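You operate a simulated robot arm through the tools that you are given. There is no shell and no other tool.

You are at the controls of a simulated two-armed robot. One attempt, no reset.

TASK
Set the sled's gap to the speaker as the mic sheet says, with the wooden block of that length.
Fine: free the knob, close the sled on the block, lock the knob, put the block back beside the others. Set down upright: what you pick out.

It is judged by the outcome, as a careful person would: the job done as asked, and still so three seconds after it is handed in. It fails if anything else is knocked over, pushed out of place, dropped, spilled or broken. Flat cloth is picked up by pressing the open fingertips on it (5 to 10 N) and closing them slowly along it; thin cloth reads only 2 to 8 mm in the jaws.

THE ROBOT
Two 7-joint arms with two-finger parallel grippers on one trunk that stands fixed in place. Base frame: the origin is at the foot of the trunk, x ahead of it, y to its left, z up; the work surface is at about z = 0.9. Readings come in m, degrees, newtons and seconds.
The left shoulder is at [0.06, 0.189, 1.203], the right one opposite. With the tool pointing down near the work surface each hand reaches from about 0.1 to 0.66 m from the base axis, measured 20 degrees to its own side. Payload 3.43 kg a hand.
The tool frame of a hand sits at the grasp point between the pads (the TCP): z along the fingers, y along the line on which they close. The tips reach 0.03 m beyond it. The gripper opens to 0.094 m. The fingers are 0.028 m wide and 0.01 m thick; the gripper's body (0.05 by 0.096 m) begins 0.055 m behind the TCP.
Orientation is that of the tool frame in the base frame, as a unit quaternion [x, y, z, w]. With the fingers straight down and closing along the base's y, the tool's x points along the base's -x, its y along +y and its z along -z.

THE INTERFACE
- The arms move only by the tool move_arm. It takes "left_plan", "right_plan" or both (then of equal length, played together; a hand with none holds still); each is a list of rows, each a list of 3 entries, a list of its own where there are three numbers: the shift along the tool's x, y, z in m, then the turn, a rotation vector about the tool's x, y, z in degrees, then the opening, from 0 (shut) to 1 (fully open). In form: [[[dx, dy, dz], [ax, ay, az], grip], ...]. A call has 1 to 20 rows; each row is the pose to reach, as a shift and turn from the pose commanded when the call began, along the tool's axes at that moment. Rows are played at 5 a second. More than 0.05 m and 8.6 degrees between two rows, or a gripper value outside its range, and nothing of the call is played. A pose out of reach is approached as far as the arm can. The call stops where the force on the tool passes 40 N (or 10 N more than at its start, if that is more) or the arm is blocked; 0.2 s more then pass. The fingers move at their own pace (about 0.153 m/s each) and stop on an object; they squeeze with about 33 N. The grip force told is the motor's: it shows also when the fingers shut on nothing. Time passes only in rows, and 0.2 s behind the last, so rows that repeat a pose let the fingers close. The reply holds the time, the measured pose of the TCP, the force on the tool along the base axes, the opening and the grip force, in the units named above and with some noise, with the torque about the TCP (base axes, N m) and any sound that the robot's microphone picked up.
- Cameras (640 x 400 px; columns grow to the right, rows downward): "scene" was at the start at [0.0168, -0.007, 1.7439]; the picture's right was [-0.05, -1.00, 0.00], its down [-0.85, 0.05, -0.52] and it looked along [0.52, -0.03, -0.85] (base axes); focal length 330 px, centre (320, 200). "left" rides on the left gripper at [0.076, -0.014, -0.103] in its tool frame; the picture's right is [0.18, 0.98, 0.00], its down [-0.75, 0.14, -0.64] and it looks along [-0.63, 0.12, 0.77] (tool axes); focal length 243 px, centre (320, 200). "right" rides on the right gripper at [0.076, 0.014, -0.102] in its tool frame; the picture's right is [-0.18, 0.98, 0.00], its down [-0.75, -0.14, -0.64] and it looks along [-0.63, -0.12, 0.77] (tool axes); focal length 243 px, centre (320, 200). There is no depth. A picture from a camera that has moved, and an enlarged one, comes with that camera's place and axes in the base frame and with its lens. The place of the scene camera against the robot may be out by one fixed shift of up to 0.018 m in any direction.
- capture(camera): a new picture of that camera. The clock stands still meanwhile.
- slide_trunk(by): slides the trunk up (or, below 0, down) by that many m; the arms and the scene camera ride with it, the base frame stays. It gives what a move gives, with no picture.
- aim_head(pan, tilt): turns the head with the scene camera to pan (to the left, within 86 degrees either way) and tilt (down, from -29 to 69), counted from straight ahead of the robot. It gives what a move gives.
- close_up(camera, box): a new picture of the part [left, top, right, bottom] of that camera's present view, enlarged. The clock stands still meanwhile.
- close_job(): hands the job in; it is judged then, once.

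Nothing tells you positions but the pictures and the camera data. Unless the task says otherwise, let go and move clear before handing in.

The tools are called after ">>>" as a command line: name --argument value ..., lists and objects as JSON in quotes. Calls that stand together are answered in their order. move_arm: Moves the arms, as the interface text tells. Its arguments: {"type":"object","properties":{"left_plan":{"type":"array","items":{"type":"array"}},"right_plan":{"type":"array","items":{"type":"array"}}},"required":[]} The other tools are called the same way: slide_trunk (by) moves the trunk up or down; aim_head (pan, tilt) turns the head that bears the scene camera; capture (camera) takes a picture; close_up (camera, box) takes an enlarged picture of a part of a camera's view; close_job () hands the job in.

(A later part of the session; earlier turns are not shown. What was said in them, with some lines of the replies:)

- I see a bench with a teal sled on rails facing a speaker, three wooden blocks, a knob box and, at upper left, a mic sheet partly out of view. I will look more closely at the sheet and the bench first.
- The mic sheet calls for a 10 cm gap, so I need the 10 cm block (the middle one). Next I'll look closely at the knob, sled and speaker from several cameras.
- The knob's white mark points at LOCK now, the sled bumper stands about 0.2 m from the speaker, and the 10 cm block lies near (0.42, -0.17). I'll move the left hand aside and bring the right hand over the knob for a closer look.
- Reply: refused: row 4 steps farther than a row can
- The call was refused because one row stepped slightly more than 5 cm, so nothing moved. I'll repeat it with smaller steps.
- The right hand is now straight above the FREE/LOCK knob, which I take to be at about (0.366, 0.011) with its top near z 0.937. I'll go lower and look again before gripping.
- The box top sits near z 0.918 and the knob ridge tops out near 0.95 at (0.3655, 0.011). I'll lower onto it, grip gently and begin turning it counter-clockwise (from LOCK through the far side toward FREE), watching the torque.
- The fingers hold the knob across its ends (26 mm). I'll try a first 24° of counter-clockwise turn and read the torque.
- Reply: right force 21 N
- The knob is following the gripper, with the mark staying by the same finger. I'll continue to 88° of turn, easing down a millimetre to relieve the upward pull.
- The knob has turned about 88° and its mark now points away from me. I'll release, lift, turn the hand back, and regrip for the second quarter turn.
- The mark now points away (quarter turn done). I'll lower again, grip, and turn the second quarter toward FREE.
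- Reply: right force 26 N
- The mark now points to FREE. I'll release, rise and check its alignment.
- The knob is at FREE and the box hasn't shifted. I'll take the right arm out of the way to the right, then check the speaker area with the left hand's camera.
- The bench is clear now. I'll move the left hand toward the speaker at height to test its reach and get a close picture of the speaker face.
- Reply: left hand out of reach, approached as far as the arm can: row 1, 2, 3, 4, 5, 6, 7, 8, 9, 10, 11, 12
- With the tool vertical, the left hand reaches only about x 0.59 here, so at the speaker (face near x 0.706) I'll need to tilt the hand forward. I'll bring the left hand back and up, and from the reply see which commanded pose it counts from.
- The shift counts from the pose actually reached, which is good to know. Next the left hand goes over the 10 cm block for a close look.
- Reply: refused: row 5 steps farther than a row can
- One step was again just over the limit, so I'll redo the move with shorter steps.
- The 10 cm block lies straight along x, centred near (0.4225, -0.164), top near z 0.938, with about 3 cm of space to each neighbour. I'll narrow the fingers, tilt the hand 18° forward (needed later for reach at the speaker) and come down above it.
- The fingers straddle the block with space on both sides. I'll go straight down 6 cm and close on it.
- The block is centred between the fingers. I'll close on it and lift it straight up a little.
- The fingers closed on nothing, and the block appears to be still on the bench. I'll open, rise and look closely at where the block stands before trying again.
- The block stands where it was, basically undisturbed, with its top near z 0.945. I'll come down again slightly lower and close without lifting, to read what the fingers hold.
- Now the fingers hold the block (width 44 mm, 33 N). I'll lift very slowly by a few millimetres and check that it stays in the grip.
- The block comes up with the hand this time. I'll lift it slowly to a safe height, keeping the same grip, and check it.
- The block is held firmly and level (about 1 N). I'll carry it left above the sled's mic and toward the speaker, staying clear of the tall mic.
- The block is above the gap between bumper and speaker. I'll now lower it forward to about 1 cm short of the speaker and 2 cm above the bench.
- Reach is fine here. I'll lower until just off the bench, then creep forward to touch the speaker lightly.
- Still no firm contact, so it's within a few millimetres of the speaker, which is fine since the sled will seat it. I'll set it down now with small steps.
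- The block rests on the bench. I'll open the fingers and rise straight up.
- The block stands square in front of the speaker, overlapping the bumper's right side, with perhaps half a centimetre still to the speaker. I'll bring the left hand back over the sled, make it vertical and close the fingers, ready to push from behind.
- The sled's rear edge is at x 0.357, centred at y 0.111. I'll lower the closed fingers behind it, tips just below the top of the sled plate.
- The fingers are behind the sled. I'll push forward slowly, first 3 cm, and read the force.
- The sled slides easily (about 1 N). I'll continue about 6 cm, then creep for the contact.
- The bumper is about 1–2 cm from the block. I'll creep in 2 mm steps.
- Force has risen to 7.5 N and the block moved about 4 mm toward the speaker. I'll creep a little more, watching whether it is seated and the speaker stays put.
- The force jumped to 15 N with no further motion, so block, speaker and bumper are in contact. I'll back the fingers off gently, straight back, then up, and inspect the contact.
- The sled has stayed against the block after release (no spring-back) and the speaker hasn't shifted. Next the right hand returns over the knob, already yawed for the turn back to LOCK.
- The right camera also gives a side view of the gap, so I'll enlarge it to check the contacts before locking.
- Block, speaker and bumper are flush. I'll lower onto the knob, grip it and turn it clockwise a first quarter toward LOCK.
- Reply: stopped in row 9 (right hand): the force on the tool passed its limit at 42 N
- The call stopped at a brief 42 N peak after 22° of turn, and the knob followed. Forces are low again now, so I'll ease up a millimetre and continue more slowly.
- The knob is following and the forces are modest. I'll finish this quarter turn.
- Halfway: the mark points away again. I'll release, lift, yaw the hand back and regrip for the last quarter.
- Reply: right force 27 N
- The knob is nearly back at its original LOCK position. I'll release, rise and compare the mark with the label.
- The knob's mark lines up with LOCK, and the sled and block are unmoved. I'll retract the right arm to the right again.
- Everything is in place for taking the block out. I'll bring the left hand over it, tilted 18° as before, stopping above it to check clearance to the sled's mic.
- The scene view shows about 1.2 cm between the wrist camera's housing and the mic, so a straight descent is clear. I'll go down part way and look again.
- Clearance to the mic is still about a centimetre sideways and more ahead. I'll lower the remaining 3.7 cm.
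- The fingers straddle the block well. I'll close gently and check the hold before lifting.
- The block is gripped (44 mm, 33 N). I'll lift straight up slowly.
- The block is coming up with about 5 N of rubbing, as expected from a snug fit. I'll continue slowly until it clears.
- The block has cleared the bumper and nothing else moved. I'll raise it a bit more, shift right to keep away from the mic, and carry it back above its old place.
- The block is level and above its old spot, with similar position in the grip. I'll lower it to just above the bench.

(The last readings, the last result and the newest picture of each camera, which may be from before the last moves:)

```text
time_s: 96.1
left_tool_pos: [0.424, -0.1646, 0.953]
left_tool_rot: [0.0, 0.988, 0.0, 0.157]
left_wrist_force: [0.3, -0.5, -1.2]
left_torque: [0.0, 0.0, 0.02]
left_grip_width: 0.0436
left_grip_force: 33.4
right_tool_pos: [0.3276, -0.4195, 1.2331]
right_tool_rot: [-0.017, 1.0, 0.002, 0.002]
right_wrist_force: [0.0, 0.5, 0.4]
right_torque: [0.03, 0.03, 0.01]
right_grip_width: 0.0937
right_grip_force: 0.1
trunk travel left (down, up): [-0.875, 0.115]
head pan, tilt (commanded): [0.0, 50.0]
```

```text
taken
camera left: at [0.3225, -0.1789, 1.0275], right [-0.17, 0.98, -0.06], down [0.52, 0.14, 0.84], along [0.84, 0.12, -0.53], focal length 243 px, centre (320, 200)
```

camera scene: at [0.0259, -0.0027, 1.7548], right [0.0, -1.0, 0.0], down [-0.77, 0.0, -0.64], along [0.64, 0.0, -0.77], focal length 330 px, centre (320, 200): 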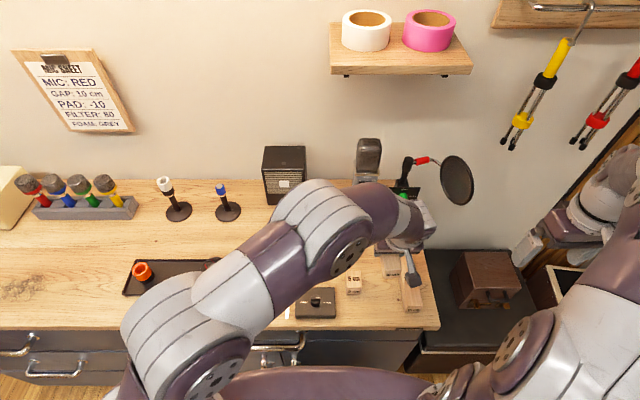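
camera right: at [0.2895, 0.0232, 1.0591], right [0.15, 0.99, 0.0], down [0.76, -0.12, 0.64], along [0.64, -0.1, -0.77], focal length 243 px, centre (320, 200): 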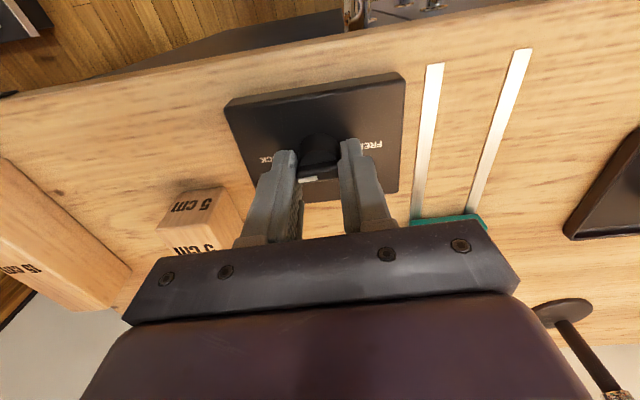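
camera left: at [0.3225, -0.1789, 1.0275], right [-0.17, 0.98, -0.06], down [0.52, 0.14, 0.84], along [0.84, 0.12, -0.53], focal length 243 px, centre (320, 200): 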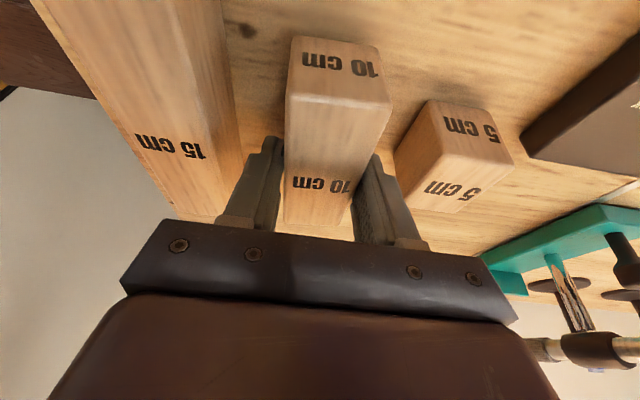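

It hangs just above the bench with room on both sides. I'll lower in 2 mm steps until it touches.

>>> move_arm --left_plan '[[[0.0006, 0, 0.0019], [0, 0, 0], 0.3], [[0.0012, 0, 0.0038], [0, 0, 0], 0.3], [[0.0018, 0, 0.0056], [0, 0, 0], 0.3], [[0.0022, 0, 0.0067], [0, 0, 0], 0.3], [[0.0022, 0, 0.0067], [0, 0, 0], 0.3]]'

```text
time_s: 97.3
left_tool_pos: [0.4252, -0.1645, 0.9475]
left_tool_rot: [0.0, 0.988, -0.001, 0.157]
left_wrist_force: [-0.2, 0.2, 1.1]
left_torque: [0.04, 0.08, 0.02]
left_grip_width: 0.0435
left_grip_force: 33.5
right_tool_pos: [0.326, -0.4196, 1.2323]
right_tool_rot: [-0.018, 1.0, 0.002, 0.003]
right_wrist_force: [-1.1, -0.6, 0.5]
right_torque: [-0.01, -0.02, -0.01]
right_grip_width: 0.0941
right_grip_force: 0.1
trunk travel left (down, up): [-0.875, 0.115]
head pan, tilt (commanded): [0.0, 50.0]
```

>>> move_arm --left_plan '[[[0.0003, 0, 0.001], [0, 0, 0], 0.3], [[0.0005, 0, 0.0015], [0, 0, 0], 0.3], [[0.0005, 0, 0.0015], [0, 0, 0], 0.3]]'

```text
time_s: 98.1
left_tool_pos: [0.4242, -0.1659, 0.9458]
left_tool_rot: [0.0, 0.987, -0.001, 0.158]
left_wrist_force: [3.9, 0.2, 12.7]
left_torque: [0.21, 0.58, -0.03]
left_grip_width: 0.0437
left_grip_force: 32.7
right_tool_pos: [0.3256, -0.4186, 1.2334]
right_tool_rot: [-0.017, 1.0, 0.0, 0.002]
right_wrist_force: [0.8, -0.3, -0.7]
right_torque: [0.0, -0.04, -0.02]
right_grip_width: 0.0939
right_grip_force: 0.0
trunk travel left (down, up): [-0.875, 0.115]
head pan, tilt (commanded): [0.0, 50.0]
```

The block is on the bench. I'll open the fingers just enough and rise straight up.

>>> move_arm --left_plan '[[[-0.0003, 0, -0.0008], [0, 0, 0], 0.3], [[-0.0003, 0, -0.0008], [0, 0, 0], 0.5], [[-0.0003, 0, -0.0008], [0, 0, 0], 0.6], [[-0.0003, 0, -0.0008], [0, 0, 0], 0.6], [[-0.0062, 0, -0.019], [0, 0, 0], 0.6], [[-0.0124, 0, -0.038], [0, 0, 0], 0.6], [[-0.0216, 0, -0.0666], [0, 0, 0], 0.6], [[-0.0309, 0, -0.0951], [0, 0, 0], 0.6], [[-0.0433, 0, -0.1332], [0, 0, 0], 0.6], [[-0.0433, 0, -0.1332], [0, 0, 0], 0.6]]'

>>> capture --camera "left"

```text
time_s: 100.3
left_tool_pos: [0.4224, -0.1653, 1.0874]
left_tool_rot: [0.0, 0.988, 0.0, 0.156]
left_wrist_force: [0.1, -0.2, 0.7]
left_torque: [0.02, -0.02, 0.0]
left_grip_width: 0.0564
left_grip_force: 0.1
right_tool_pos: [0.3262, -0.4196, 1.2322]
right_tool_rot: [-0.017, 1.0, 0.002, 0.003]
right_wrist_force: [0.7, -1.1, -0.8]
right_torque: [0.03, 0.01, 0.01]
right_grip_width: 0.0942
right_grip_force: 0.0
trunk travel left (down, up): [-0.875, 0.115]
head pan, tilt (commanded): [0.0, 50.0]
```

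```text
taken
camera left: at [0.3201, -0.1795, 1.1618], right [-0.17, 0.98, -0.06], down [0.52, 0.14, 0.84], along [0.84, 0.12, -0.53], focal length 243 px, centre (320, 200)
```

left: 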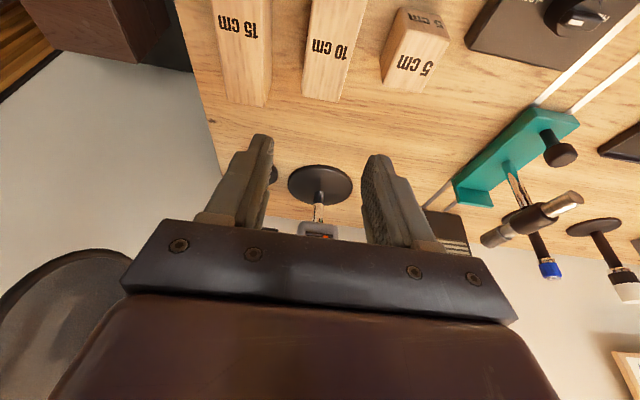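

The block is back upright between the others. I'll withdraw the left hand to the left side and inspect everything.

>>> move_arm --left_plan '[[[-0.0124, 0, -0.038], [0, 0, 0], 0.6], [[-0.0247, 0, -0.0761], [0, 0, 0], 0.6], [[-0.034, 0.03, -0.1046], [0, 0, 0], 0.6], [[-0.0307, 0.06, -0.1267], [0, 0, 0], 1], [[-0.0243, 0.1, -0.1393], [0, 0, 0], 1], [[-0.0179, 0.14, -0.152], [0, 3, 0], 1], [[-0.0084, 0.18, -0.155], [0, 6, 0], 1], [[0.0012, 0.22, -0.1582], [0, 9, 0], 1], [[0.0107, 0.26, -0.1612], [0, 12, 0], 1], [[0.0202, 0.3, -0.1643], [0, 15, 0], 1], [[0.0297, 0.34, -0.1674], [0, 18, 0], 1], [[0.0392, 0.38, -0.1705], [0, 18, 0], 1], [[0.0392, 0.42, -0.1705], [0, 18, 0], 1], [[0.0392, 0.42, -0.1705], [0, 18, 0], 1]]'

>>> capture --camera "scene"

>>> close_up --camera "scene" --box '[240, 140, 360, 320]'

>>> close_up --camera "scene" --box '[330, 245, 440, 320]'

```text
time_s: 103.3
left_tool_pos: [0.3363, 0.2544, 1.2347]
left_tool_rot: [0.001, 1.0, 0.0, 0.001]
left_wrist_force: [0.6, -0.3, -0.4]
left_torque: [0.01, 0.03, 0.0]
left_grip_width: 0.094
left_grip_force: 0.1
right_tool_pos: [0.3265, -0.4186, 1.2338]
right_tool_rot: [-0.017, 1.0, 0.002, 0.003]
right_wrist_force: [-1.1, -0.4, 0.1]
right_torque: [0.03, -0.02, 0.02]
right_grip_width: 0.0938
right_grip_force: 0.2
trunk travel left (down, up): [-0.875, 0.115]
head pan, tilt (commanded): [0.0, 50.0]
```

```text
taken
camera scene: at [0.0258, -0.0039, 1.7548], right [0.0, -1.0, 0.0], down [-0.77, 0.0, -0.64], along [0.64, 0.0, -0.77], focal length 330 px, centre (320, 200)
```

scene: 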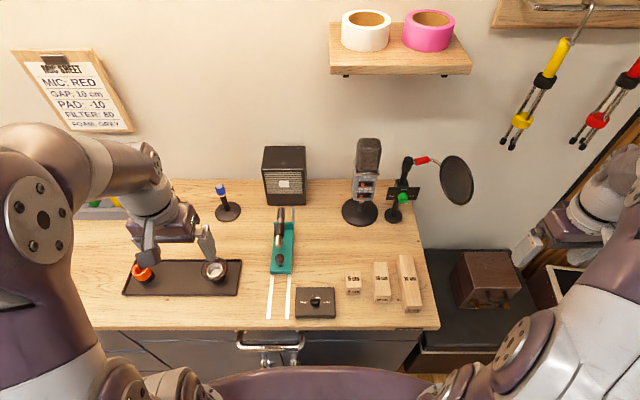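

```text
2.22 times, centred on (300, 230) of scene
camera zoom: at [0.0258, -0.0039, 1.7548], right [0.0, -1.0, 0.0], down [-0.77, 0.0, -0.64], along [0.64, 0.0, -0.77], focal length 733 px, centre (364, 133)
```

zoom: 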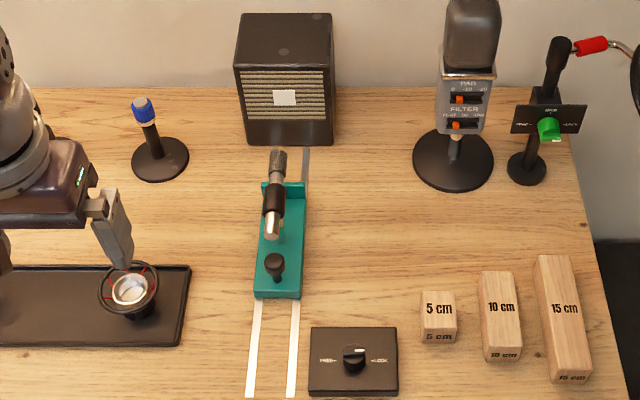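

```text
5.33 times, centred on (385, 282) of scene
camera zoom: at [0.0258, -0.0039, 1.7548], right [0.0, -1.0, 0.0], down [-0.77, 0.0, -0.64], along [0.64, 0.0, -0.77], focal length 1758 px, centre (-27, -240)
```

zoom: 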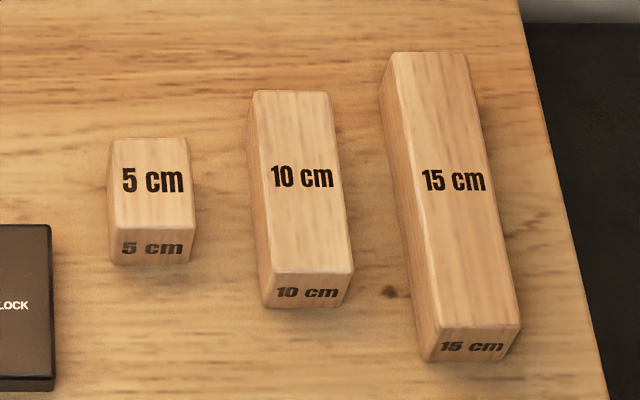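

The sled sits locked at its set position, the speaker is where it was, and the three blocks stand in their row. I'll compare the knob with its original LOCK picture before handing in.

>>> close_up --camera "scene" --box '[250, 260, 350, 325]'

>>> close_up --camera "scene" --box '[250, 140, 350, 240]'

>>> capture --camera "left"

```text
6.15 times, centred on (300, 292) of scene
camera zoom: at [0.0258, -0.0039, 1.7548], right [0.0, -1.0, 0.0], down [-0.77, 0.0, -0.64], along [0.64, 0.0, -0.77], focal length 2029 px, centre (443, -369)
```

zoom: 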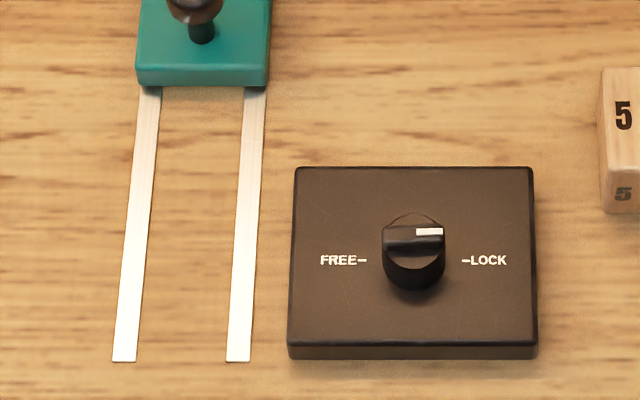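

```text
4.00 times, centred on (300, 190) of scene
camera zoom: at [0.0258, -0.0039, 1.7548], right [0.0, -1.0, 0.0], down [-0.77, 0.0, -0.64], along [0.64, 0.0, -0.77], focal length 1319 px, centre (400, 240)
```

zoom: 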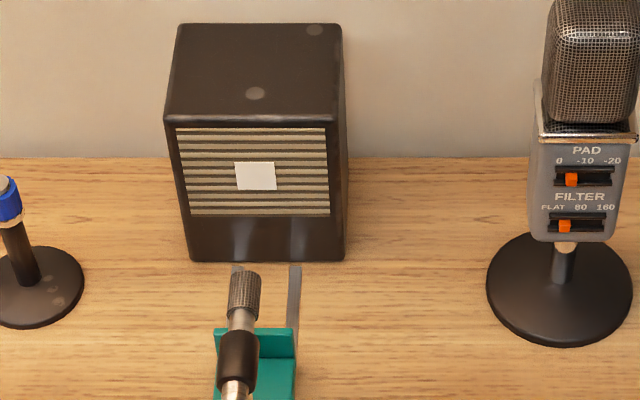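

```text
taken
camera left: at [0.2616, 0.2401, 1.3368], right [-0.18, 0.98, 0.0], down [0.75, 0.14, 0.64], along [0.63, 0.12, -0.77], focal length 243 px, centre (320, 200)
```

left: 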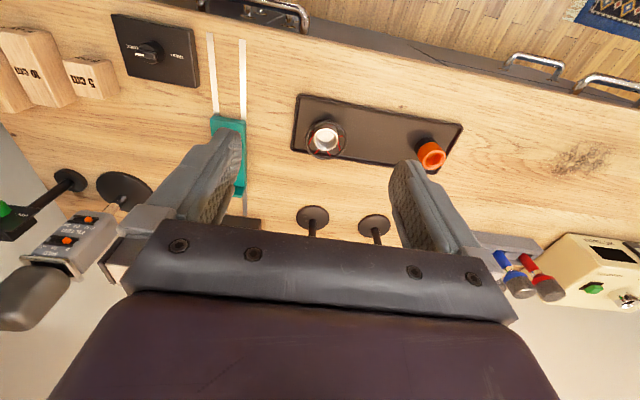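

The knob's mark matches its original LOCK picture, the sled is set 10 cm from the speaker, the 10 cm block is back upright in the row, and both hands are clear. I'm handing the job in.

>>> close_job

```text
The job is handed in.
```

The sled is set to the 10 cm gap on the mic sheet and locked. The 10 cm block is back upright between the 5 cm and 15 cm blocks. I handed the job in with both hands clear; the result of the judging hasn't come back.

- **Gap:** I put the 10 cm block against the speaker and pushed the sled until the push met a hard stop at about 15 N. Pictures showed the block flush with both the speaker and the sled's bumper. I didn't measure the gap again after taking the block out.
- **Lock:** The knob was turned from LOCK to FREE and back. Its mark now matches where it pointed at the start, and the sled did not move when the block was lifted out.
- **Block:** It sits within 2–3 mm of its original spot. The first grip missed and closed on nothing, but the block stayed upright and was barely disturbed.
- **Other objects:** In the final pictures, nothing else was knocked over or moved, including the speaker, the mics and the other blocks.
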